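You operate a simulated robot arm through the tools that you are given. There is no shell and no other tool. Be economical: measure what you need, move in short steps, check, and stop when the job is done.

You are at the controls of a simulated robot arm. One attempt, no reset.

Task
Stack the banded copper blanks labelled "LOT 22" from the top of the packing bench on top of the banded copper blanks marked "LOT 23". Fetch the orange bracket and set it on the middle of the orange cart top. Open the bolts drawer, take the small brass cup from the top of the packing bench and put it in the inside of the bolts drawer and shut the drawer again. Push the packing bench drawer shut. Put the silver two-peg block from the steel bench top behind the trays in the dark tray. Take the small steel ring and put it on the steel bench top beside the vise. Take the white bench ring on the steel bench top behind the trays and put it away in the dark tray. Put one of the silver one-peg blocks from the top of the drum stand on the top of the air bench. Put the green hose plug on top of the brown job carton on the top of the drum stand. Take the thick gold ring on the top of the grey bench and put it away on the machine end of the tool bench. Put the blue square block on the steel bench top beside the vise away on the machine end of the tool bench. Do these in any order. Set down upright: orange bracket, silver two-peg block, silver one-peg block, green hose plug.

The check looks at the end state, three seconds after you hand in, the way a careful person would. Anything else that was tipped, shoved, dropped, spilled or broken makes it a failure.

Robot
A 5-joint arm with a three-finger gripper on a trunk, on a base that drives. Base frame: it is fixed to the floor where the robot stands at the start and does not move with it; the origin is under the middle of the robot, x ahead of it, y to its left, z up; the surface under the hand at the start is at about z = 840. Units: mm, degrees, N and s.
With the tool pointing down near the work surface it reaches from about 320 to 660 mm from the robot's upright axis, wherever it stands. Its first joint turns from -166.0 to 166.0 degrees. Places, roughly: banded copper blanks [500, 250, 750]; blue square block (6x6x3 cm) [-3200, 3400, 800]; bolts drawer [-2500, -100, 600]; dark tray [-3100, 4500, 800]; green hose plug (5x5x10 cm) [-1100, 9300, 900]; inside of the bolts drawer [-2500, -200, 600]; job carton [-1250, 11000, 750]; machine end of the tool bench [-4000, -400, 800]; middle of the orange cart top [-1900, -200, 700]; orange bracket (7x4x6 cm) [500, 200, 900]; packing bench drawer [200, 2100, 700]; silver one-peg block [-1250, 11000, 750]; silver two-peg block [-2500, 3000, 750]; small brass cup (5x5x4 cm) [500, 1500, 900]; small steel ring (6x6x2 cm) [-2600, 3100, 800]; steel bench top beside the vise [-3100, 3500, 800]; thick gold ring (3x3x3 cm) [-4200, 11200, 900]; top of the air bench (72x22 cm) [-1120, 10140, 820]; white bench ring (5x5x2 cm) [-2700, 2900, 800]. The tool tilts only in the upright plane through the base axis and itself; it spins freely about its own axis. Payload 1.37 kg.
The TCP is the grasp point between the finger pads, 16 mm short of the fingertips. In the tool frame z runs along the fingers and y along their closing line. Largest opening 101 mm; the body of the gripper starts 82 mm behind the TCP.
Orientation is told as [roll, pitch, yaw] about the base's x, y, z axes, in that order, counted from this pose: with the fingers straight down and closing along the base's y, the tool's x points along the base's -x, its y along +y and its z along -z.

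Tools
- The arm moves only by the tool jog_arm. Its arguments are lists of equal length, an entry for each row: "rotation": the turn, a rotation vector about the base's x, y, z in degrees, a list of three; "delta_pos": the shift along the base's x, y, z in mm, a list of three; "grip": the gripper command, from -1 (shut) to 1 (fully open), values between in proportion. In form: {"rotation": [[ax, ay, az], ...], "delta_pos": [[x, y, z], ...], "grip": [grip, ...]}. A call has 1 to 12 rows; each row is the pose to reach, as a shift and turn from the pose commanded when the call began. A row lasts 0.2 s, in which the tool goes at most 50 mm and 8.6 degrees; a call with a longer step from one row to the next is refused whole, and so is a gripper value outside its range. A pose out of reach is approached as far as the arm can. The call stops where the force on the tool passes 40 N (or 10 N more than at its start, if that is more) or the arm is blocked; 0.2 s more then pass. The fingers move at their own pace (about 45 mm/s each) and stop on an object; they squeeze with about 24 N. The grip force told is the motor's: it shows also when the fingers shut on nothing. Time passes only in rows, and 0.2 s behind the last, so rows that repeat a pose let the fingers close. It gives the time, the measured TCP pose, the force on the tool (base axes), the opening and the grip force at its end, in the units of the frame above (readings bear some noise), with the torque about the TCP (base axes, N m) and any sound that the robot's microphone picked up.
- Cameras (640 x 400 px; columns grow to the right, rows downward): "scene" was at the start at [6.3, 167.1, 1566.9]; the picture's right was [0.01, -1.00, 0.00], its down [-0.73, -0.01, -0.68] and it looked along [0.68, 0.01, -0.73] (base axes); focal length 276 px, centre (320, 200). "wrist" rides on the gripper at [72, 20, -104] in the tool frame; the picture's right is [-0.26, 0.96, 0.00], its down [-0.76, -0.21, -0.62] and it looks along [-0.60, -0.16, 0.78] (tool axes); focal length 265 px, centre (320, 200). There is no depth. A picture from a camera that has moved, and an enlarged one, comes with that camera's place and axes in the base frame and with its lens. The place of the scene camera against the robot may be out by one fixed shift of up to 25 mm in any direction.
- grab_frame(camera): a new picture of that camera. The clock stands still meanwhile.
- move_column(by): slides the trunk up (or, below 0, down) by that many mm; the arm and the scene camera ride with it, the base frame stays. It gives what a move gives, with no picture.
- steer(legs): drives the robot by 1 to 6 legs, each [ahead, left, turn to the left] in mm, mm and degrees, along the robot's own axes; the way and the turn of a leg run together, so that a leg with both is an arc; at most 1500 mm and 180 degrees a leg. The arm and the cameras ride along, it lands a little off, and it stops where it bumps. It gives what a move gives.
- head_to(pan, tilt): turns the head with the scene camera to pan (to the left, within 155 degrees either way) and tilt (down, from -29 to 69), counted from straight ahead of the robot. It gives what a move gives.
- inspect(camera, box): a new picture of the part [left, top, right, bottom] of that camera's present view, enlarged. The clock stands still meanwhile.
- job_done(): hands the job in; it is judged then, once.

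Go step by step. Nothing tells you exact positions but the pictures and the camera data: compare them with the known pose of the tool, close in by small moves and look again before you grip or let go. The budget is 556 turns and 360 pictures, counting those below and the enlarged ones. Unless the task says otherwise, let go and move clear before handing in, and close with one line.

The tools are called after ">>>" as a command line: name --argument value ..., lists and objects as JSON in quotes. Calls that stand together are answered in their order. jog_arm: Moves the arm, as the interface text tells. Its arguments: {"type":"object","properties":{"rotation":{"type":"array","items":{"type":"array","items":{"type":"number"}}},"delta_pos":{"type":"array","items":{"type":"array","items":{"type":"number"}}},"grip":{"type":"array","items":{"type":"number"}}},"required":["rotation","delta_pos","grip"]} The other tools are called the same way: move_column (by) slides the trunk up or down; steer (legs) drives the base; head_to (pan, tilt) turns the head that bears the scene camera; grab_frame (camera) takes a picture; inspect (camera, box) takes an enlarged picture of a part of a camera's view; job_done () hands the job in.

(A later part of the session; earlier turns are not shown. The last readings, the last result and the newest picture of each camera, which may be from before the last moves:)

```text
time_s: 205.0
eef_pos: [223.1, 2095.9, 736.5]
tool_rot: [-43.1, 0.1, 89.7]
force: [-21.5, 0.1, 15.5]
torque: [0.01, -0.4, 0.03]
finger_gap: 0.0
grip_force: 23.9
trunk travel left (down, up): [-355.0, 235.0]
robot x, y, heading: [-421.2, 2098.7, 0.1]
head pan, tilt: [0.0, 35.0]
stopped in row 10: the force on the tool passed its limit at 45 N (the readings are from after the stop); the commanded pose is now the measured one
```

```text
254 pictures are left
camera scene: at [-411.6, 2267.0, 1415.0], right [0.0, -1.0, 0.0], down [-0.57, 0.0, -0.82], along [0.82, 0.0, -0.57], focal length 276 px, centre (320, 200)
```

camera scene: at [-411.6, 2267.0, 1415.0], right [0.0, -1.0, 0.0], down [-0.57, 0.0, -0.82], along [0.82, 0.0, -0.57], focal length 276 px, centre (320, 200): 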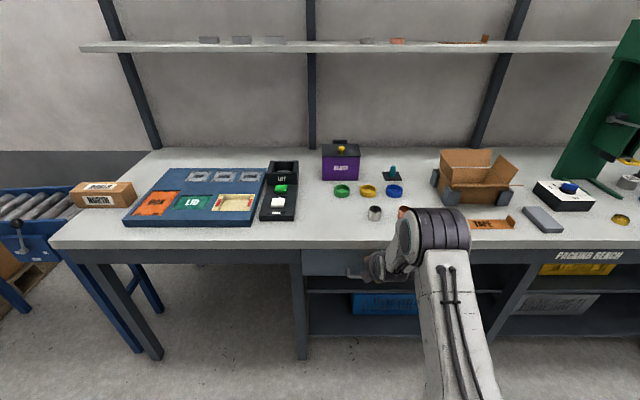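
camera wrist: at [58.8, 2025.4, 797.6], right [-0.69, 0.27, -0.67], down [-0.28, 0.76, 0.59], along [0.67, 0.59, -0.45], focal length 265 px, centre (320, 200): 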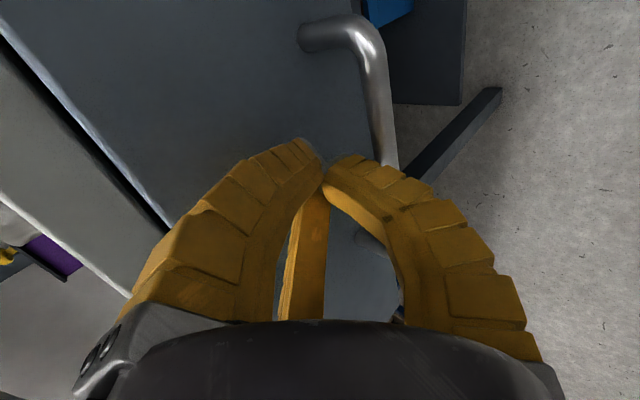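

It hit the stop. I'll back off and check.

>>> steer --legs '[[-300, 0, 0]]'

>>> inspect --camera "scene" --box '[250, 180, 510, 340]'

```text
time_s: 207.1
eef_pos: [-88.4, 2099.4, 733.2]
tool_rot: [-43.1, 0.2, 90.1]
force: [0.4, -0.5, 0.0]
torque: [0.0, -0.01, 0.02]
finger_gap: 0.0
grip_force: 24.1
trunk travel left (down, up): [-355.0, 235.0]
robot x, y, heading: [-734.6, 2100.5, 0.2]
head pan, tilt: [0.0, 35.0]
```

```text
2.46 times, centred on (380, 260) of scene
camera zoom: at [-721.9, 2266.4, 1414.6], right [0.01, -1.0, 0.0], down [-0.57, 0.0, -0.82], along [0.82, 0.0, -0.57], focal length 680 px, centre (172, 52)
```

zoom: 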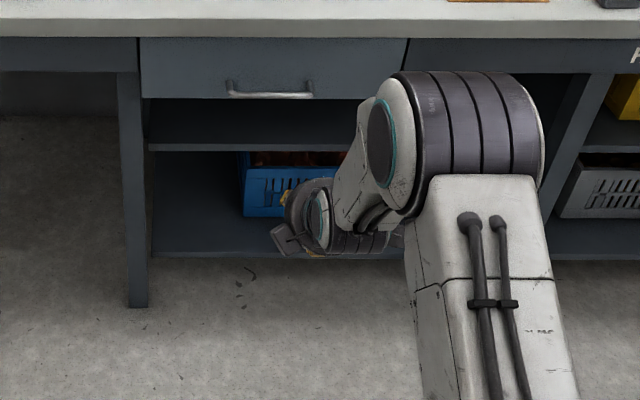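

The packing drawer is flush. I'll fold the arm upright, raise the trunk, and look toward the steel bench.

>>> jog_arm --rotation '[[0, 8, 0], [0, 16, 0], [0, 24, 0], [0, 32, 0], [0, 40, 0], [0, 43.1, 0], [0, 43.1, 0], [0, 43.1, 0]]' --delta_pos '[[-20, 0, 30], [-50, 0, 60], [-80, 0, 90], [-110, 0, 120], [-140, 0, 150], [-170, 0, 180], [-200, 0, 210], [-220, 0, 240]]' --grip '[-1, -1, -1, -1, -1, -1, 0, 0]'

>>> move_column --by 150

>>> head_to --pan 110 --tilt 25

>>> grab_frame --camera "scene"

>>> head_to --pan 150 --tilt 25

>>> grab_frame --camera "scene"

```text
time_s: 208.9
eef_pos: [-308.0, 2099.4, 971.4]
tool_rot: [0.1, 0.1, 90.3]
force: [1.3, -0.3, -0.3]
torque: [0.02, 0.01, 0.0]
finger_gap: 54.1
grip_force: 3.0
trunk travel left (down, up): [-355.0, 235.0]
robot x, y, heading: [-736.4, 2099.2, 0.3]
head pan, tilt: [0.0, 35.0]
```

```text
time_s: 210.6
eef_pos: [-307.2, 2100.2, 1122.2]
tool_rot: [0.0, 0.0, 90.2]
force: [-0.6, 0.9, 0.2]
torque: [-0.01, 0.01, -0.01]
finger_gap: 54.5
grip_force: 2.9
trunk travel left (down, up): [-505.0, 85.0]
robot x, y, heading: [-734.7, 2100.7, 0.5]
head pan, tilt: [0.0, 35.0]
```

```text
time_s: 212.5
eef_pos: [-305.7, 2100.3, 1121.5]
tool_rot: [0.0, 0.0, 90.2]
force: [-0.5, 0.4, -0.5]
torque: [0.04, 0.0, 0.0]
finger_gap: 54.3
grip_force: 2.8
trunk travel left (down, up): [-505.0, 85.0]
robot x, y, heading: [-733.3, 2099.0, 0.1]
head pan, tilt: [110.0, 25.0]
```

```text
252 pictures are left
camera scene: at [-841.9, 2352.3, 1580.4], right [0.94, 0.35, 0.0], down [0.15, -0.4, -0.91], along [-0.31, 0.85, -0.42], focal length 276 px, centre (320, 200)
```

scene: 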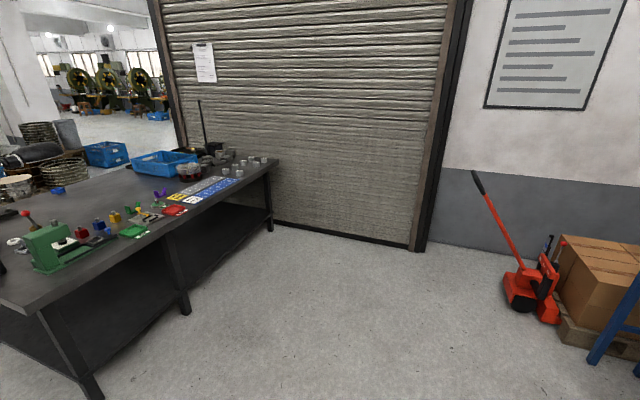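

```text
time_s: 213.6
eef_pos: [-305.4, 2099.4, 1122.0]
tool_rot: [0.0, 0.1, 90.2]
force: [0.4, 0.7, 0.0]
torque: [-0.01, -0.03, -0.02]
finger_gap: 54.4
grip_force: 2.7
trunk travel left (down, up): [-505.0, 85.0]
robot x, y, heading: [-736.1, 2101.0, 0.2]
head pan, tilt: [150.0, 25.0]
```

```text
251 pictures are left
camera scene: at [-889.9, 2311.6, 1580.4], right [0.5, 0.87, 0.0], down [0.37, -0.21, -0.91], along [-0.79, 0.45, -0.42], focal length 276 px, centre (320, 200)
```

scene: 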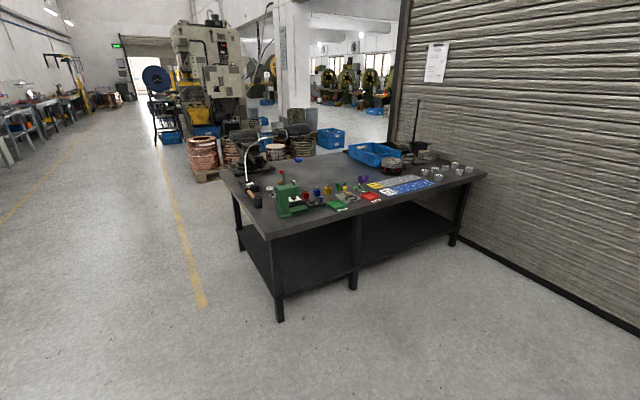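

>>> inspect --camera "scene" --box '[220, 130, 500, 240]'

```text
2.29 times, centred on (360, 185) of scene
camera zoom: at [-889.9, 2311.6, 1580.4], right [0.5, 0.87, 0.0], down [0.37, -0.21, -0.91], along [-0.79, 0.45, -0.42], focal length 632 px, centre (229, 234)
```

zoom: 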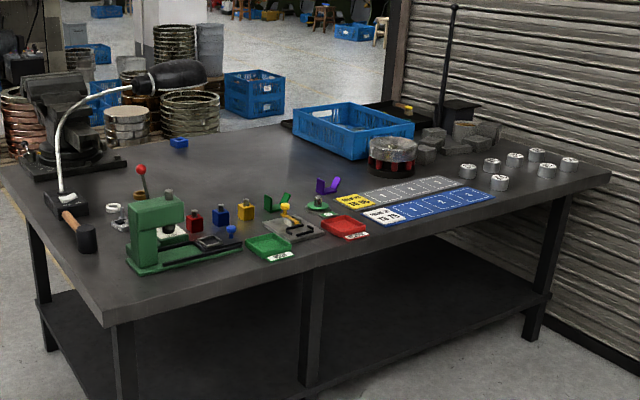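

Vise, press, rings, blue block and trays are visible. I'll go to the south side of the steel bench, facing it.

>>> steer --legs '[[0, 0, 90], [0, 1500, 0], [0, 350, 0]]'

>>> head_to --pan 0 --tilt 35

>>> grab_frame --camera "scene"

```text
time_s: 226.7
eef_pos: [-2572.2, 2524.2, 1121.0]
tool_rot: [0.0, -0.1, 179.2]
force: [-0.1, -0.3, 1.1]
torque: [0.0, -0.02, 0.03]
finger_gap: 54.5
grip_force: 3.3
trunk travel left (down, up): [-505.0, 85.0]
robot x, y, heading: [-2579.8, 2091.0, 89.8]
head pan, tilt: [150.0, 25.0]
```

```text
time_s: 229.1
eef_pos: [-2571.8, 2523.6, 1122.3]
tool_rot: [0.0, -0.1, 179.3]
force: [0.3, -0.3, -0.5]
torque: [-0.01, 0.0, -0.02]
finger_gap: 54.2
grip_force: 2.6
trunk travel left (down, up): [-505.0, 85.0]
robot x, y, heading: [-2580.4, 2093.9, 89.2]
head pan, tilt: [0.0, 35.0]
```

```text
249 pictures are left
camera scene: at [-2768.2, 2115.2, 1564.6], right [1.0, -0.01, 0.0], down [-0.01, -0.57, -0.82], along [0.01, 0.82, -0.57], focal length 276 px, centre (320, 200)
```

scene: 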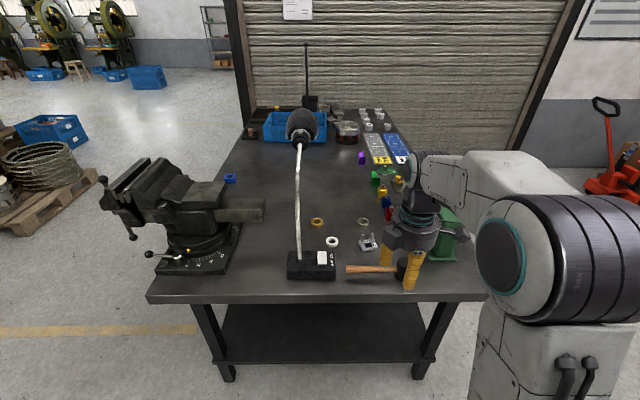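

>>> inspect --camera "scene" --box '[270, 160, 430, 290]'

>>> inspect --camera "scene" --box '[230, 90, 430, 200]'

```text
3.08 times, centred on (350, 225) of scene
camera zoom: at [-2768.2, 2115.2, 1564.6], right [1.0, -0.01, 0.0], down [-0.01, -0.57, -0.82], along [0.01, 0.82, -0.57], focal length 850 px, centre (228, 123)
```

zoom: 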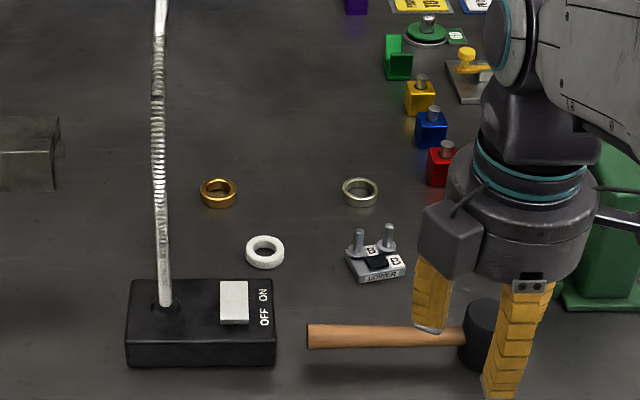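

```text
3.20 times, centred on (330, 145) of scene
camera zoom: at [-2768.2, 2115.2, 1564.6], right [1.0, -0.01, 0.0], down [-0.01, -0.57, -0.82], along [0.01, 0.82, -0.57], focal length 884 px, centre (288, 376)
```

zoom: 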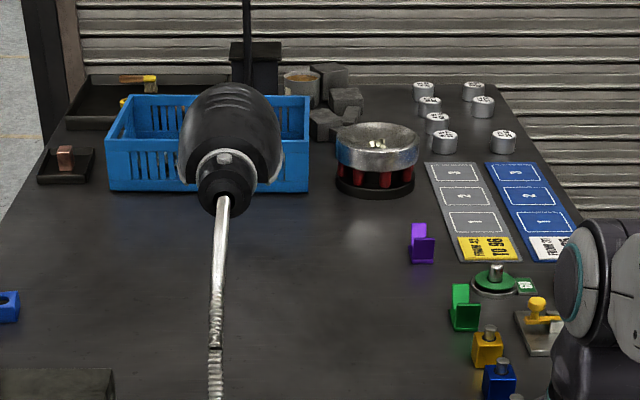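

I see the steel ring, white ring and two-peg block, with the large dark tray far back at about (-3109,4485). I'll drive forward 300 and look closer with the wrist camera.

>>> steer --legs '[[300, 0, 0.8]]'

>>> grab_frame --camera "wrist"

>>> head_to --pan 0 --tilt 50

>>> grab_frame --camera "scene"

```text
time_s: 231.1
eef_pos: [-2578.6, 2821.4, 1121.3]
tool_rot: [0.1, 0.0, -180.1]
force: [0.4, 0.3, -0.2]
torque: [-0.01, -0.02, -0.04]
finger_gap: 54.4
grip_force: 3.0
trunk travel left (down, up): [-505.0, 85.0]
robot x, y, heading: [-2580.8, 2393.9, 90.3]
head pan, tilt: [0.0, 35.0]
```

```text
246 pictures are left
camera wrist: at [-2505.3, 2801.2, 1225.3], right [-0.26, -0.96, 0.0], down [-0.76, 0.21, 0.62], along [-0.6, 0.16, -0.78], focal length 265 px, centre (320, 200)
```

wrist: 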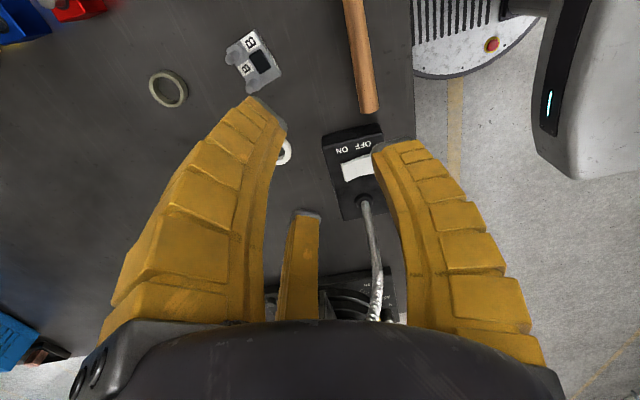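

```text
time_s: 231.9
eef_pos: [-2578.7, 2821.6, 1121.3]
tool_rot: [0.0, 0.0, -180.0]
force: [1.0, 0.5, -0.8]
torque: [0.02, 0.0, 0.01]
finger_gap: 54.1
grip_force: 3.0
trunk travel left (down, up): [-505.0, 85.0]
robot x, y, heading: [-2578.8, 2395.5, 90.0]
head pan, tilt: [0.0, 50.0]
```

```text
245 pictures are left
camera scene: at [-2767.6, 2398.9, 1542.9], right [1.0, 0.0, 0.0], down [0.0, -0.77, -0.64], along [0.0, 0.64, -0.77], focal length 276 px, centre (320, 200)
```

scene: 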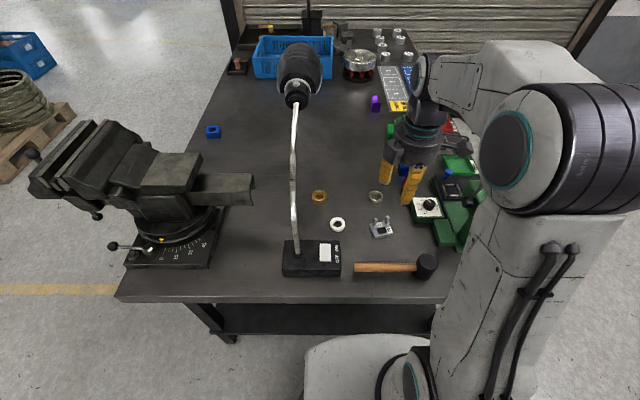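

Steel ring is at about (-2560,3052), block at about (-2558,2906). I'll lower over the block for a close look.

>>> jog_arm --rotation '[[0, 0, 0], [0, 0, 0], [0, 0, 0], [0, 0, 0], [0, 0, 0]]' --delta_pos '[[10, 30, -30], [20, 60, -65], [20, 85, -105], [20, 85, -150], [20, 85, -170]]' --grip '[1, 1, 1, 1, 1]'

>>> grab_frame --camera "wrist"

>>> inspect --camera "wrist" --box '[220, 30, 420, 180]'

```text
time_s: 233.1
eef_pos: [-2554.2, 2905.3, 949.8]
tool_rot: [0.2, 0.0, -179.9]
force: [-0.9, 0.2, -0.5]
torque: [-0.01, 0.01, 0.03]
finger_gap: 100.5
grip_force: 0.1
trunk travel left (down, up): [-505.0, 85.0]
robot x, y, heading: [-2581.3, 2389.5, 90.2]
head pan, tilt: [0.0, 50.0]
```

```text
244 pictures are left
camera wrist: at [-2482.6, 2884.9, 1054.0], right [-0.26, -0.96, 0.0], down [-0.76, 0.21, 0.62], along [-0.6, 0.16, -0.78], focal length 265 px, centre (320, 200)
```

wrist: 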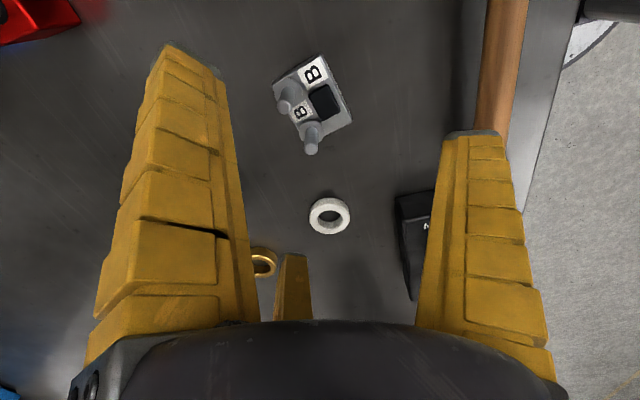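

```text
2.67 times, centred on (320, 105) of wrist
camera zoom: at [-2482.6, 2884.9, 1054.0], right [-0.26, -0.96, 0.0], down [-0.76, 0.21, 0.62], along [-0.6, 0.16, -0.78], focal length 708 px, centre (320, 453)
```

zoom: 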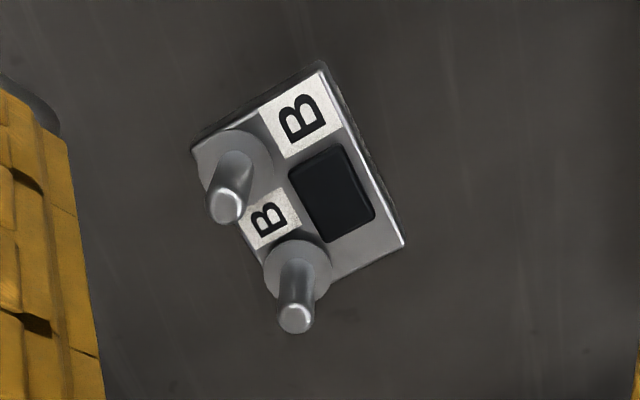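

The block base is about 63×48 mm, rotated 13.5°, centred at (-2559,2911). I'll turn the tool to match and descend.

>>> jog_arm --rotation '[[0, 0, 7], [0, 0, 13.5], [0, 0, 13.5], [0, 0, 13.5], [0, 0, 13.5], [0, 0, 13.5]]' --delta_pos '[[-3, 3, 0], [-4, 5, 0], [-4, 5, -40], [-4, 5, -80], [-4, 5, -105], [-4, 5, -115]]' --grip '[1, 1, 1, 1, 1, 1]'

>>> grab_frame --camera "wrist"

```text
time_s: 234.5
eef_pos: [-2560.5, 2908.5, 835.6]
tool_rot: [0.0, -0.1, -166.4]
force: [1.0, 0.2, -0.5]
torque: [-0.02, 0.01, 0.03]
finger_gap: 100.6
grip_force: 0.0
trunk travel left (down, up): [-505.0, 85.0]
robot x, y, heading: [-2581.1, 2394.8, 90.1]
head pan, tilt: [0.0, 50.0]
```

```text
242 pictures are left
camera wrist: at [-2486.0, 2904.9, 939.6], right [-0.03, -1.0, 0.0], down [-0.78, 0.02, 0.62], along [-0.62, 0.02, -0.78], focal length 265 px, centre (320, 200)
```

wrist: 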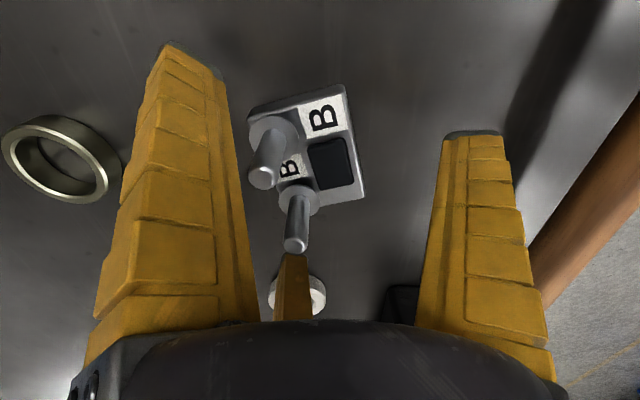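

Aligned. I'll shift slightly and descend to grip low.

>>> jog_arm --rotation '[[0, 0, 0], [0, 0, 0], [0, 0, 0], [0, 0, 0], [0, 0, 0]]' --delta_pos '[[4, 5, 0], [4, 5, -8], [4, 5, -14], [4, 5, -17], [4, 5, -17]]' --grip '[1, 1, 1, 1, 1]'

>>> grab_frame --camera "wrist"

```text
time_s: 235.7
eef_pos: [-2556.3, 2914.4, 819.6]
tool_rot: [0.0, 0.0, -166.4]
force: [0.0, -0.5, 0.6]
torque: [0.02, 0.02, 0.03]
finger_gap: 100.4
grip_force: 0.0
trunk travel left (down, up): [-505.0, 85.0]
robot x, y, heading: [-2580.4, 2390.0, 90.1]
head pan, tilt: [0.0, 50.0]
```

```text
241 pictures are left
camera wrist: at [-2482.6, 2911.6, 923.3], right [-0.03, -1.0, 0.0], down [-0.78, 0.02, 0.62], along [-0.62, 0.02, -0.78], focal length 265 px, centre (320, 200)
```

wrist: 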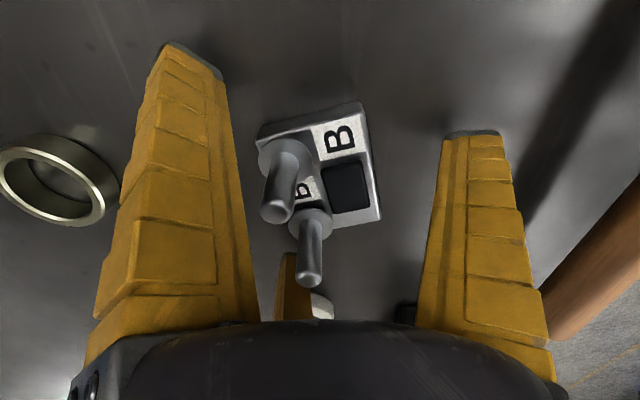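

>>> jog_arm --rotation '[[0, 0, 0], [0, 0, 0], [0, 0, 0], [0, 0, 0]]' --delta_pos '[[0, 0, -3], [0, 0, -6], [0, 0, -9], [0, 0, -12]]' --grip '[1, 1, 1, 1]'

>>> grab_frame --camera "wrist"

```text
time_s: 236.7
eef_pos: [-2558.4, 2915.1, 808.4]
tool_rot: [-0.1, 0.0, -166.5]
force: [2.1, -2.5, 10.3]
torque: [-0.21, -0.02, 0.14]
finger_gap: 101.0
grip_force: 0.1
trunk travel left (down, up): [-505.0, 85.0]
robot x, y, heading: [-2579.1, 2393.2, 90.0]
head pan, tilt: [0.0, 50.0]
```

```text
240 pictures are left
camera wrist: at [-2482.7, 2912.2, 913.3], right [-0.03, -1.0, 0.0], down [-0.78, 0.02, 0.62], along [-0.62, 0.02, -0.78], focal length 265 px, centre (320, 200)
```

wrist: 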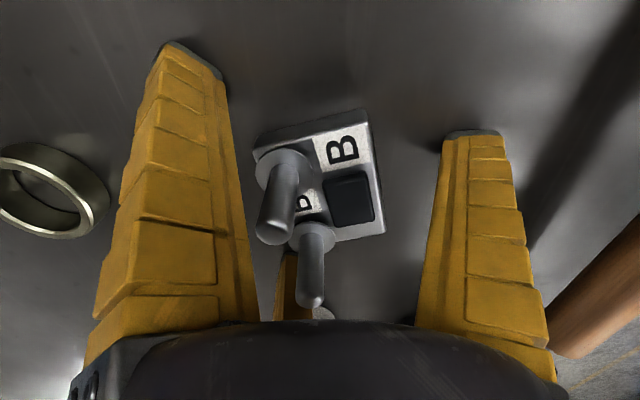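

Fingertips touched the bench at TCP 808, so the surface is about z 792. I'll raise 3 mm and close.

>>> jog_arm --rotation '[[0, 0, 0], [0, 0, 0], [0, 0, 0], [0, 0, 0], [0, 0, 0], [0, 0, 0]]' --delta_pos '[[0, 0, 4], [0, 0, 4], [0, 0, 4], [0, 0, 4], [0, 0, 4], [0, 0, 4]]' --grip '[1, -1, -1, -1, -1, -1]'

>>> grab_frame --camera "wrist"

```text
time_s: 238.1
eef_pos: [-2558.2, 2913.9, 815.7]
tool_rot: [-0.3, 0.1, -166.5]
force: [-0.2, -4.7, 35.7]
torque: [-0.57, -0.09, 0.06]
finger_gap: 58.2
grip_force: 23.9
trunk travel left (down, up): [-505.0, 85.0]
robot x, y, heading: [-2576.9, 2390.9, 90.5]
head pan, tilt: [0.0, 50.0]
```

```text
239 pictures are left
camera wrist: at [-2483.2, 2910.7, 919.9], right [-0.03, -1.0, -0.01], down [-0.78, 0.02, 0.62], along [-0.62, 0.02, -0.78], focal length 265 px, centre (320, 200)
```

wrist: 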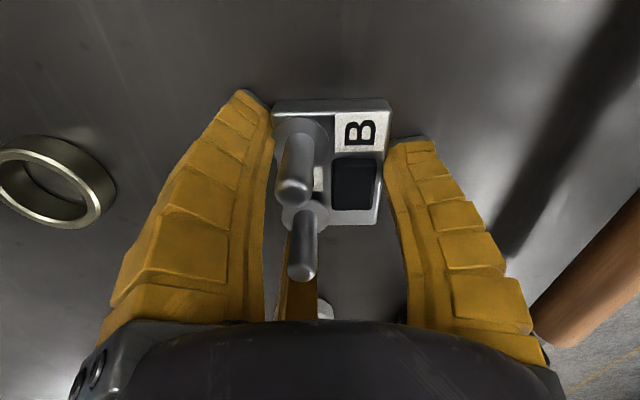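

The tips pressed into the bench while closing and the block twisted. I'll reopen, rise to 8–9 mm tip clearance and re-check alignment.

>>> jog_arm --rotation '[[0, 0, 0], [0, 0, 0], [0, 0, 0], [0, 0, 0], [0, 0, 0]]' --delta_pos '[[0, 0, 3], [0, 0, 5], [0, 0, 5], [0, 0, 5], [0, 0, 5]]' --grip '[0, 0.6, 1, 1, 1]'

>>> inspect --camera "wrist" --box '[220, 70, 420, 310]'

```text
time_s: 239.3
eef_pos: [-2558.5, 2916.2, 816.4]
tool_rot: [0.1, 0.1, -166.5]
force: [0.6, 0.5, -0.4]
torque: [-0.03, 0.01, 0.0]
finger_gap: 100.8
grip_force: 0.2
trunk travel left (down, up): [-505.0, 85.0]
robot x, y, heading: [-2577.1, 2392.9, 89.9]
head pan, tilt: [0.0, 50.0]
```

```text
1.67 times, centred on (320, 190) of wrist
camera zoom: at [-2483.0, 2912.3, 920.3], right [-0.03, -1.0, 0.0], down [-0.78, 0.03, 0.62], along [-0.62, 0.02, -0.78], focal length 442 px, centre (320, 217)
```

zoom: 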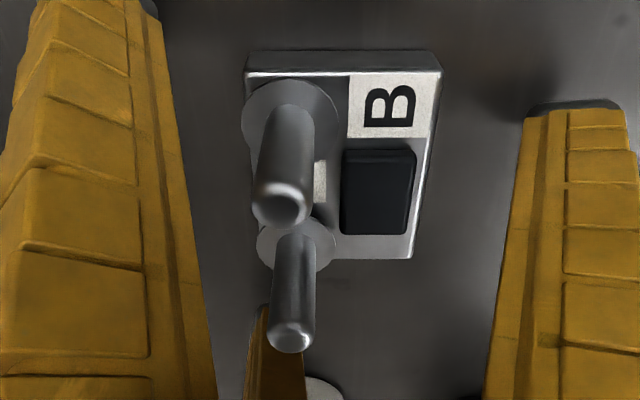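

The block is now square to the base axes, centred at (-2557,2908). I'll turn the tool back to 180°, raise 2 mm and grip.

>>> jog_arm --rotation '[[0, 0, -7], [0, 0, -13.5], [0, 0, -13.5], [0, 0, -13.5], [0, 0, -13.5], [0, 0, -13.5], [0, 0, -13.5]]' --delta_pos '[[0, -4, 2], [0, -8, 2], [0, -8, 2], [0, -8, 2], [0, -8, 2], [0, -8, 2], [0, -8, 2]]' --grip '[1, 1, -1, -1, -1, -1, -1]'

>>> grab_frame --camera "wrist"

```text
time_s: 240.9
eef_pos: [-2556.3, 2907.2, 820.3]
tool_rot: [0.0, 0.0, -180.0]
force: [1.3, 3.1, 2.7]
torque: [-0.06, -0.02, 0.01]
finger_gap: 72.3
grip_force: 23.9
trunk travel left (down, up): [-505.0, 85.0]
robot x, y, heading: [-2580.1, 2393.0, 90.0]
head pan, tilt: [0.0, 50.0]
```

```text
237 pictures are left
camera wrist: at [-2484.8, 2887.1, 923.7], right [-0.26, -0.96, 0.0], down [-0.76, 0.21, 0.62], along [-0.6, 0.16, -0.78], focal length 265 px, centre (320, 200)
```

wrist: 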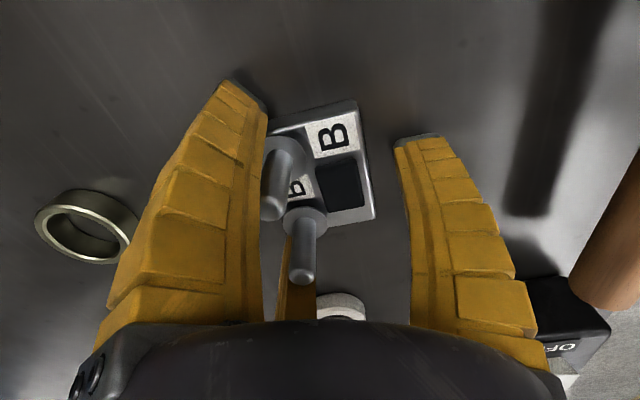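

The gap reads 72 with only one finger touching. I'll hold the close command a bit longer and see if it progresses.

>>> jog_arm --rotation '[[0, 0, 0], [0, 0, 0], [0, 0, 0], [0, 0, 0], [0, 0, 0]]' --delta_pos '[[0, 0, 0], [0, 0, 0], [0, 0, 0], [0, 0, 0], [0, 0, 0]]' --grip '[-1, -1, -1, -1, -1]'

>>> grab_frame --camera "wrist"

```text
time_s: 242.1
eef_pos: [-2557.0, 2906.9, 819.8]
tool_rot: [0.0, 0.0, -180.0]
force: [1.5, 3.6, 5.6]
torque: [0.06, -0.03, -0.04]
finger_gap: 72.0
grip_force: 23.4
trunk travel left (down, up): [-505.0, 85.0]
robot x, y, heading: [-2577.7, 2390.5, 90.5]
head pan, tilt: [0.0, 50.0]
```

```text
236 pictures are left
camera wrist: at [-2484.8, 2887.0, 923.7], right [-0.26, -0.96, 0.0], down [-0.76, 0.21, 0.62], along [-0.6, 0.16, -0.78], focal length 265 px, centre (320, 200)
```

wrist: 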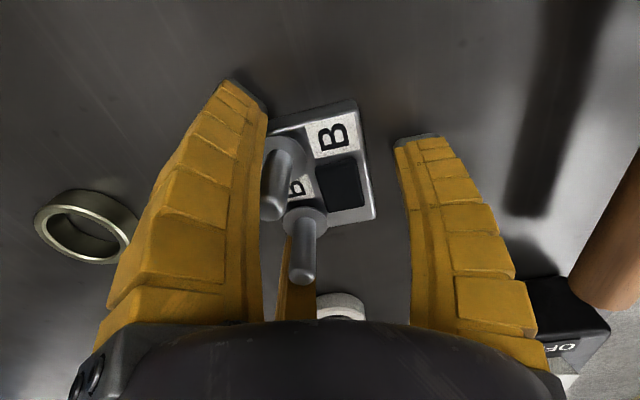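

Now it's clear: this gripper actually has three fingers at 120° closing to the centre (the corners wedged two of them). For blocks it's better to grip a peg. I'll open, rise and inspect the peg positions.

>>> jog_arm --rotation '[[0, 0, 0], [0, 0, 0], [0, 0, 0], [0, 0, 0], [0, 0, -7.5], [0, 0, -15], [0, 0, -22.5], [0, 0, -30]]' --delta_pos '[[0, 0, 0], [0, 0, 0], [0, 0, 30], [0, 0, 70], [0, 0, 90], [0, 0, 90], [0, 0, 90], [0, 0, 90]]' --grip '[1, 1, 1, 1, 1, 1, 1, 1]'

>>> grab_frame --camera "wrist"

>>> inspect --camera "scene" --box '[330, 110, 490, 260]'

```text
time_s: 243.9
eef_pos: [-2557.7, 2909.1, 909.5]
tool_rot: [0.1, 0.0, 149.8]
force: [0.8, -0.5, -1.0]
torque: [0.01, 0.0, -0.03]
finger_gap: 100.5
grip_force: 0.1
trunk travel left (down, up): [-505.0, 85.0]
robot x, y, heading: [-2581.1, 2390.3, 90.5]
head pan, tilt: [0.0, 50.0]
```

```text
235 pictures are left
camera wrist: at [-2505.1, 2854.9, 1012.3], right [-0.71, -0.7, 0.0], down [-0.55, 0.56, 0.62], along [-0.44, 0.44, -0.78], focal length 265 px, centre (320, 200)
```

wrist: 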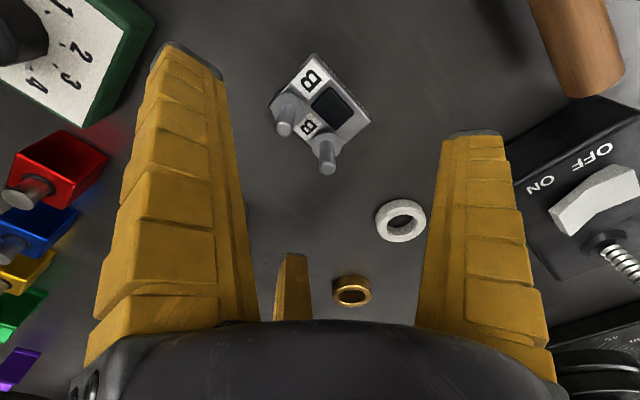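

```text
2.67 times, centred on (410, 185) of scene
camera zoom: at [-2767.5, 2398.9, 1542.9], right [1.0, 0.0, 0.0], down [0.0, -0.77, -0.64], along [0.0, 0.64, -0.77], focal length 737 px, centre (80, 240)
```

zoom: 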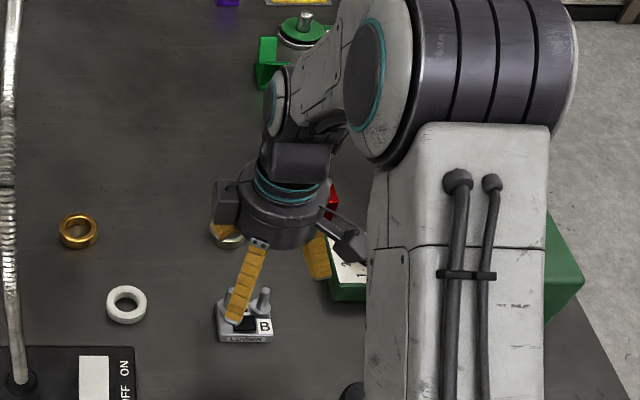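

Pegs are at about A(-2541,2921) and B(-2585,2924), tops at z≈838. I'll centre over peg A with a smaller opening.

>>> jog_arm --rotation '[[0, 0, 0], [0, 0, 0], [0, 0, 0]]' --delta_pos '[[10, 6, 0], [16, 12, -15], [16, 12, -30]]' --grip '[-0.1, -0.1, -0.1]'

>>> inspect --camera "wrist" --box '[200, 60, 440, 260]'

```text
time_s: 244.7
eef_pos: [-2539.9, 2918.6, 879.4]
tool_rot: [0.0, 0.1, 150.0]
force: [0.1, 0.0, -1.0]
torque: [0.01, 0.0, 0.01]
finger_gap: 49.5
grip_force: 2.6
trunk travel left (down, up): [-505.0, 85.0]
robot x, y, heading: [-2581.9, 2390.8, 90.3]
head pan, tilt: [0.0, 50.0]
```

```text
2.00 times, centred on (320, 160) of wrist
camera zoom: at [-2486.7, 2865.4, 983.4], right [-0.71, -0.7, 0.0], down [-0.55, 0.56, 0.62], along [-0.44, 0.44, -0.78], focal length 531 px, centre (320, 280)
```

zoom: 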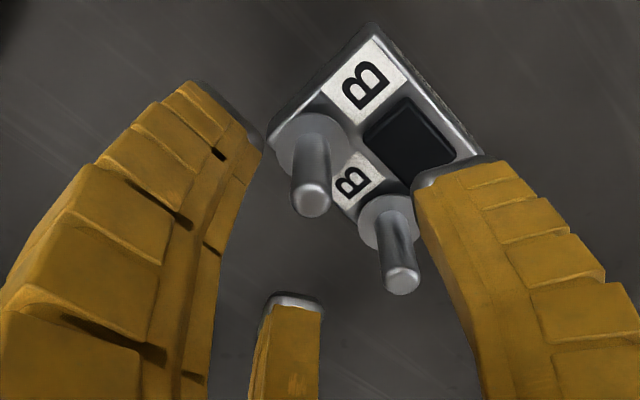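

I'll rotate 60° so the fingers land on flat areas (60°/180°/300°), narrow to about 30 mm and lower around peg A.

>>> jog_arm --rotation '[[0, 0, -8.5], [0, 0, -17], [0, 0, -25.5], [0, 0, -34], [0, 0, -42.5], [0, 0, -51], [0, 0, -60]]' --delta_pos '[[0, 0, 0], [0, 0, 0], [0, 0, 0], [-1, 2, 0], [-2, 4, 0], [-3, 6, 0], [-3, 6, 0]]' --grip '[-0.1, -0.2, -0.3, -0.35, -0.35, -0.35, -0.35]'

>>> inspect --camera "wrist" --box '[200, 60, 440, 260]'

```text
refused: row 7 steps farther than a row can; nothing moved
```

```text
2.00 times, centred on (320, 160) of wrist
camera zoom: at [-2486.7, 2865.4, 983.4], right [-0.71, -0.7, 0.0], down [-0.55, 0.56, 0.62], along [-0.44, 0.44, -0.78], focal length 531 px, centre (320, 280)
```

zoom: 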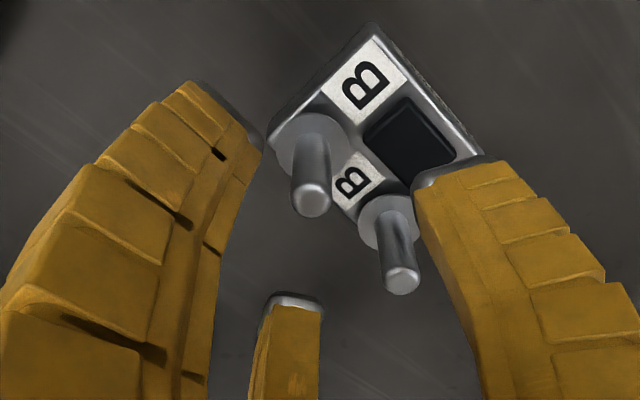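

>>> jog_arm --rotation '[[0, 0, -8.5], [0, 0, -17], [0, 0, -25.5], [0, 0, -34], [0, 0, -42.5], [0, 0, -51], [0, 0, -59], [0, 0, -60]]' --delta_pos '[[0, 0, 0], [0, 0, 0], [0, 0, 0], [-1, 2, 0], [-2, 4, 0], [-3, 6, 0], [-3, 6, 0], [-3, 6, 0]]' --grip '[-0.1, -0.2, -0.3, -0.35, -0.35, -0.35, -0.35, -0.35]'

>>> inspect --camera "wrist" --box '[200, 60, 440, 260]'

```text
time_s: 246.5
eef_pos: [-2544.9, 2925.2, 878.3]
tool_rot: [0.1, 0.0, 90.0]
force: [0.0, 0.2, 0.6]
torque: [0.02, 0.0, 0.01]
finger_gap: 37.4
grip_force: 3.8
trunk travel left (down, up): [-505.0, 85.0]
robot x, y, heading: [-2578.4, 2387.4, 90.2]
head pan, tilt: [0.0, 50.0]
```

```text
2.00 times, centred on (320, 160) of wrist
camera zoom: at [-2563.8, 2853.1, 982.7], right [-0.96, 0.27, 0.0], down [0.21, 0.76, 0.62], along [0.16, 0.6, -0.78], focal length 531 px, centre (320, 280)
```

zoom: 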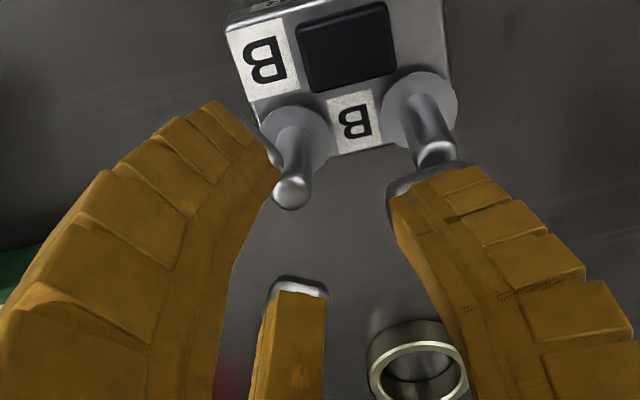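

Combining the views, peg A is at about (-2539,2920) with its top near z 850. I'll adjust and lower to just above the peg to check.

>>> jog_arm --rotation '[[0, 0, 0], [0, 0, 0], [0, 0, 0]]' --delta_pos '[[6, -5, 0], [6, -5, -8], [6, -5, -8]]' --grip '[-0.35, -0.35, -0.35]'

>>> inspect --camera "wrist" --box '[200, 60, 440, 260]'

```text
time_s: 247.3
eef_pos: [-2539.6, 2919.9, 869.5]
tool_rot: [0.1, 0.0, 90.0]
force: [0.2, -0.2, -0.1]
torque: [0.01, 0.01, 0.01]
finger_gap: 37.4
grip_force: 3.1
trunk travel left (down, up): [-505.0, 85.0]
robot x, y, heading: [-2576.5, 2392.3, 90.1]
head pan, tilt: [0.0, 50.0]
```

```text
2.00 times, centred on (320, 160) of wrist
camera zoom: at [-2558.7, 2847.2, 974.1], right [-0.96, 0.26, 0.0], down [0.21, 0.76, 0.62], along [0.16, 0.6, -0.78], focal length 531 px, centre (320, 280)
```

zoom: 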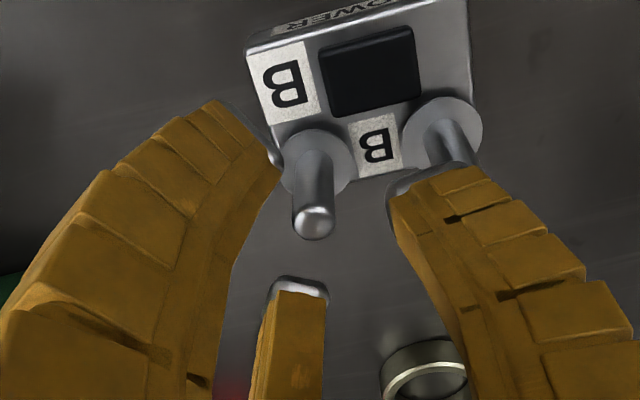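

Peg A is near the centre of the three tips. I'll make a slight correction, descend and close.

>>> jog_arm --rotation '[[0, 0, 0], [0, 0, 0], [0, 0, 0], [0, 0, 0], [0, 0, 0], [0, 0, 0], [0, 0, 0]]' --delta_pos '[[2, 3, -12], [2, 3, -22], [2, 3, -30], [2, 3, -30], [2, 3, -30], [2, 3, -30], [2, 3, -30]]' --grip '[-0.35, -0.35, -0.35, -1, -1, -1, -1]'

>>> grab_frame --camera "wrist"

```text
time_s: 247.8
eef_pos: [-2535.4, 2923.8, 862.8]
tool_rot: [0.0, -0.5, 90.0]
force: [3.0, -6.9, 23.0]
torque: [-0.14, 0.91, 0.26]
finger_gap: 32.6
grip_force: 3.7
trunk travel left (down, up): [-505.0, 85.0]
robot x, y, heading: [-2580.5, 2389.4, 90.1]
head pan, tilt: [0.0, 50.0]
stopped in row 2: the force on the tool passed its limit at 45 N (the readings are from after the stop); the commanded pose is now the measured one
```

```text
229 pictures are left
camera wrist: at [-2554.8, 2850.4, 966.4], right [-0.96, 0.26, 0.0], down [0.21, 0.75, 0.63], along [0.16, 0.61, -0.78], focal length 265 px, centre (320, 200)
```

wrist: 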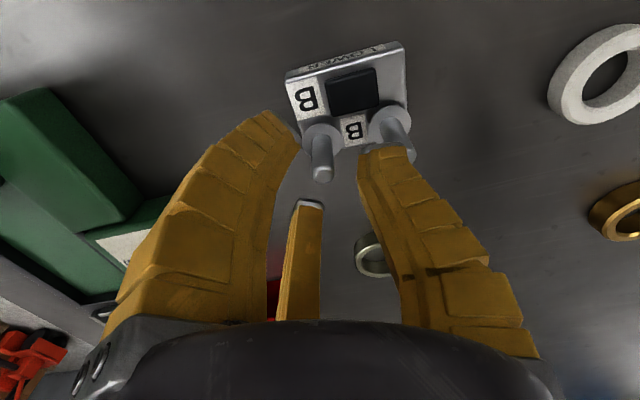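

The finger on the -x side hit peg B's top. I'll rise and rotate back 60° so peg B sits between fingers.

>>> jog_arm --rotation '[[0, 0, 0], [0, 0, 8.5], [0, 0, 17], [0, 0, 25.5], [0, 0, 34], [0, 0, 42.5], [0, 0, 51], [0, 0, 59], [0, 0, 60]]' --delta_pos '[[0, 0, 8], [0, 0, 8], [-1, -1, 8], [-2, -1, 8], [-3, -2, 8], [-3, -2, 8], [-3, -2, 8], [-3, -2, 8], [-3, -2, 8]]' --grip '[-0.35, -0.35, -0.35, -0.35, -0.35, -0.35, -0.35, -0.35, -0.35]'

>>> inspect --camera "wrist" --box '[200, 60, 440, 260]'

```text
time_s: 249.8
eef_pos: [-2538.4, 2923.1, 868.1]
tool_rot: [-0.1, -0.1, 150.2]
force: [0.0, 0.9, 0.0]
torque: [0.0, 0.0, 0.0]
finger_gap: 37.3
grip_force: 3.7
trunk travel left (down, up): [-505.0, 85.0]
robot x, y, heading: [-2582.8, 2392.8, 90.2]
head pan, tilt: [0.0, 50.0]
```

```text
2.00 times, centred on (320, 160) of wrist
camera zoom: at [-2485.8, 2869.6, 971.6], right [-0.71, -0.7, 0.0], down [-0.55, 0.55, 0.62], along [-0.44, 0.44, -0.78], focal length 531 px, centre (320, 280)
```

zoom: 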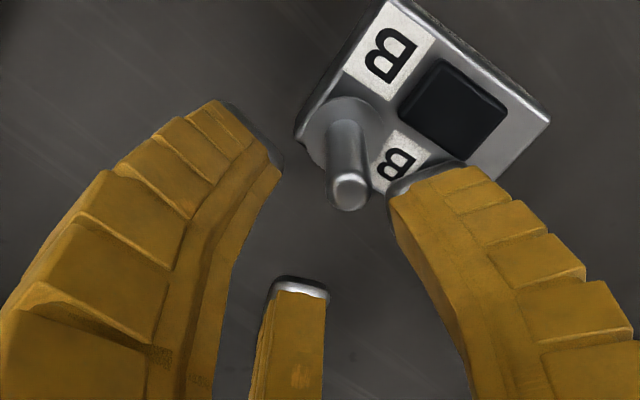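

Peg A now appears at about (-2540,2913.5). I'll shift and check again before lowering.

>>> jog_arm --rotation '[[0, 0, 0], [0, 0, 0]]' --delta_pos '[[-1.5, -9.5, 0], [-1.5, -9.5, 0]]' --grip '[-0.35, -0.35]'

>>> inspect --camera "wrist" --box '[200, 60, 440, 260]'

>>> inspect --camera "scene" --box '[330, 160, 450, 260]'

```text
time_s: 250.4
eef_pos: [-2542.4, 2913.5, 867.9]
tool_rot: [-0.2, 0.0, 150.0]
force: [-0.9, 1.2, -0.5]
torque: [0.02, -0.05, 0.04]
finger_gap: 37.6
grip_force: 3.3
trunk travel left (down, up): [-505.0, 85.0]
robot x, y, heading: [-2579.2, 2392.3, 90.4]
head pan, tilt: [0.0, 50.0]
```

```text
2.00 times, centred on (320, 160) of wrist
camera zoom: at [-2488.3, 2860.0, 972.4], right [-0.71, -0.7, 0.0], down [-0.55, 0.56, 0.62], along [-0.44, 0.44, -0.78], focal length 531 px, centre (320, 280)
```

zoom: 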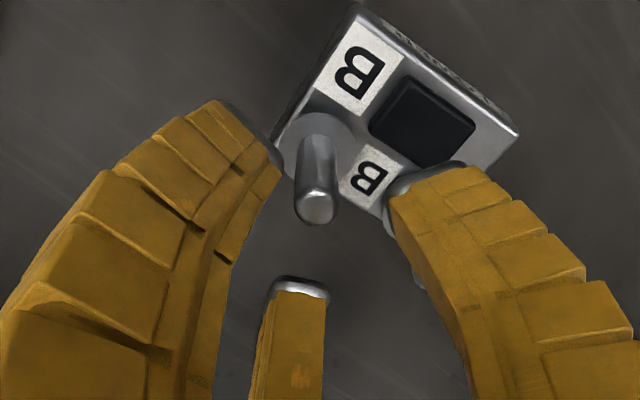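

```text
4.00 times, centred on (390, 210) of scene
camera zoom: at [-2767.5, 2398.8, 1542.9], right [1.0, 0.0, 0.0], down [0.0, -0.77, -0.64], along [0.0, 0.64, -0.77], focal length 1105 px, centre (40, 160)
```

zoom: 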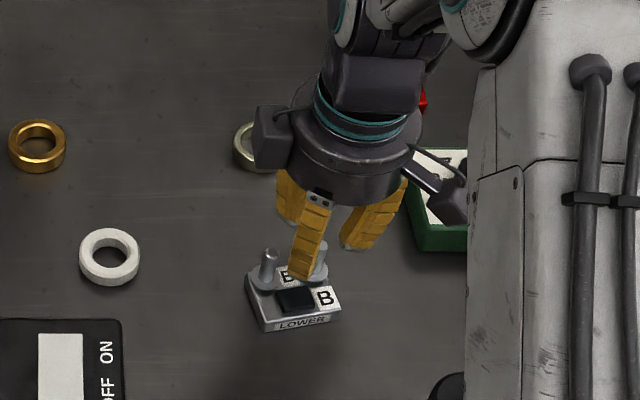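

Centred. Lowering carefully around the peg, then closing.

>>> jog_arm --rotation '[[0, 0, 0], [0, 0, 0], [0, 0, 0], [0, 0, 0], [0, 0, 0], [0, 0, 0]]' --delta_pos '[[0, 0, -6], [0, 0, -12], [0, 0, -18], [0, 0, -23], [0, 0, -27], [0, 0, -30]]' --grip '[-0.35, -0.35, -0.35, -0.35, -0.35, -0.35]'

>>> inspect --camera "wrist" --box '[200, 60, 440, 260]'

```text
time_s: 251.8
eef_pos: [-2542.5, 2913.9, 837.5]
tool_rot: [-0.2, -0.1, 150.1]
force: [-1.6, 0.2, 3.4]
torque: [-0.11, 0.07, -0.05]
finger_gap: 38.1
grip_force: 3.9
trunk travel left (down, up): [-505.0, 85.0]
robot x, y, heading: [-2582.7, 2393.4, 90.1]
head pan, tilt: [0.0, 50.0]
```

```text
2.00 times, centred on (320, 160) of wrist
camera zoom: at [-2489.1, 2860.5, 941.3], right [-0.71, -0.7, 0.0], down [-0.55, 0.55, 0.62], along [-0.44, 0.44, -0.78], focal length 531 px, centre (320, 280)
```

zoom: 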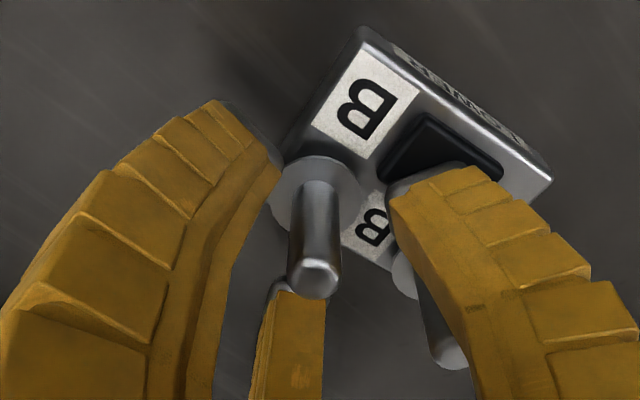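

>>> jog_arm --rotation '[[0, 0, 0], [0, 0, 0], [0, 0, 0], [0, 0, 0], [0, 0, 0]]' --delta_pos '[[0, 0, 4], [0, 0, 4], [0, 0, 4], [0, 0, 4], [0, 0, 4]]' --grip '[-0.35, -1, -1, -1, -1]'

>>> inspect --camera "wrist" --box '[200, 60, 440, 260]'

```text
time_s: 253.0
eef_pos: [-2541.9, 2912.9, 841.6]
tool_rot: [-0.2, -0.2, 150.0]
force: [1.5, -1.7, 3.2]
torque: [0.04, 0.02, -0.01]
finger_gap: 7.7
grip_force: 23.8
trunk travel left (down, up): [-505.0, 85.0]
robot x, y, heading: [-2579.0, 2390.0, 90.3]
head pan, tilt: [0.0, 50.0]
```

```text
2.00 times, centred on (320, 160) of wrist
camera zoom: at [-2488.6, 2859.3, 945.5], right [-0.71, -0.7, 0.0], down [-0.55, 0.56, 0.62], along [-0.44, 0.44, -0.78], focal length 531 px, centre (320, 280)
```

zoom: 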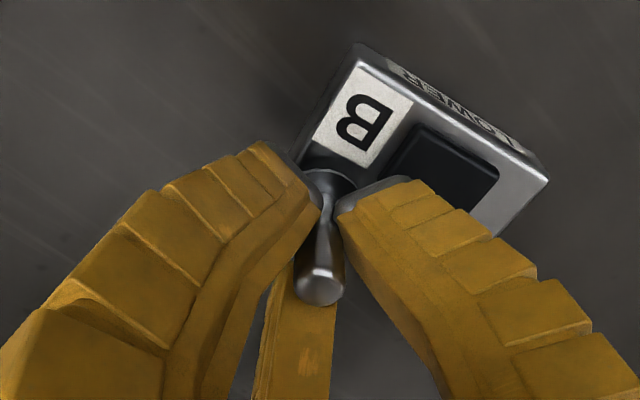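

Peg gripped. I'll lift and check the hold.

>>> jog_arm --rotation '[[0, 0, 0], [0, 0, 0], [0, 0, 0], [0, 0, 0], [0, 0, 0], [0, 0, 0]]' --delta_pos '[[0, 0, 15], [0, 0, 40], [0, 0, 80], [0, 0, 120], [0, 0, 160], [0, 0, 200]]' --grip '[-1, -1, -1, -1, -1, -1]'

>>> grab_frame --camera "wrist"

>>> grab_frame --camera "scene"

```text
time_s: 254.4
eef_pos: [-2542.4, 2913.0, 1042.1]
tool_rot: [-0.2, 0.0, 150.0]
force: [0.1, 0.3, -3.4]
torque: [0.08, -0.09, 0.02]
finger_gap: 6.3
grip_force: 23.8
trunk travel left (down, up): [-505.0, 85.0]
robot x, y, heading: [-2579.7, 2394.2, 90.5]
head pan, tilt: [0.0, 50.0]
```

```text
223 pictures are left
camera wrist: at [-2488.1, 2858.8, 1146.2], right [-0.71, -0.7, 0.0], down [-0.55, 0.56, 0.62], along [-0.44, 0.44, -0.78], focal length 265 px, centre (320, 200)
```

wrist: 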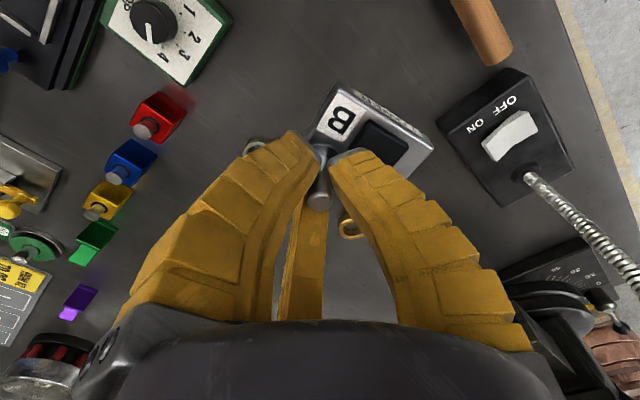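

```text
222 pictures are left
camera scene: at [-2767.5, 2398.6, 1542.8], right [1.0, 0.0, 0.0], down [0.0, -0.77, -0.64], along [0.0, 0.64, -0.77], focal length 276 px, centre (320, 200)
```

scene: 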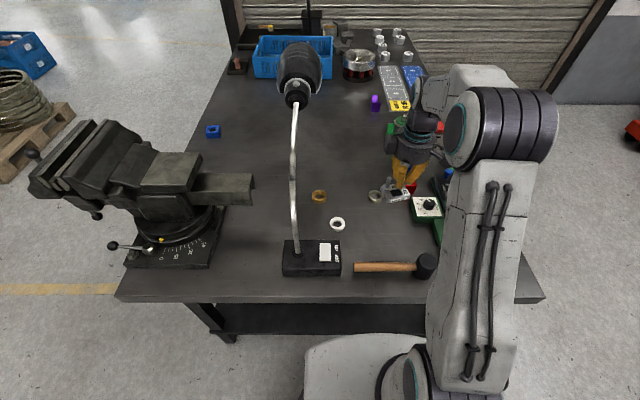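

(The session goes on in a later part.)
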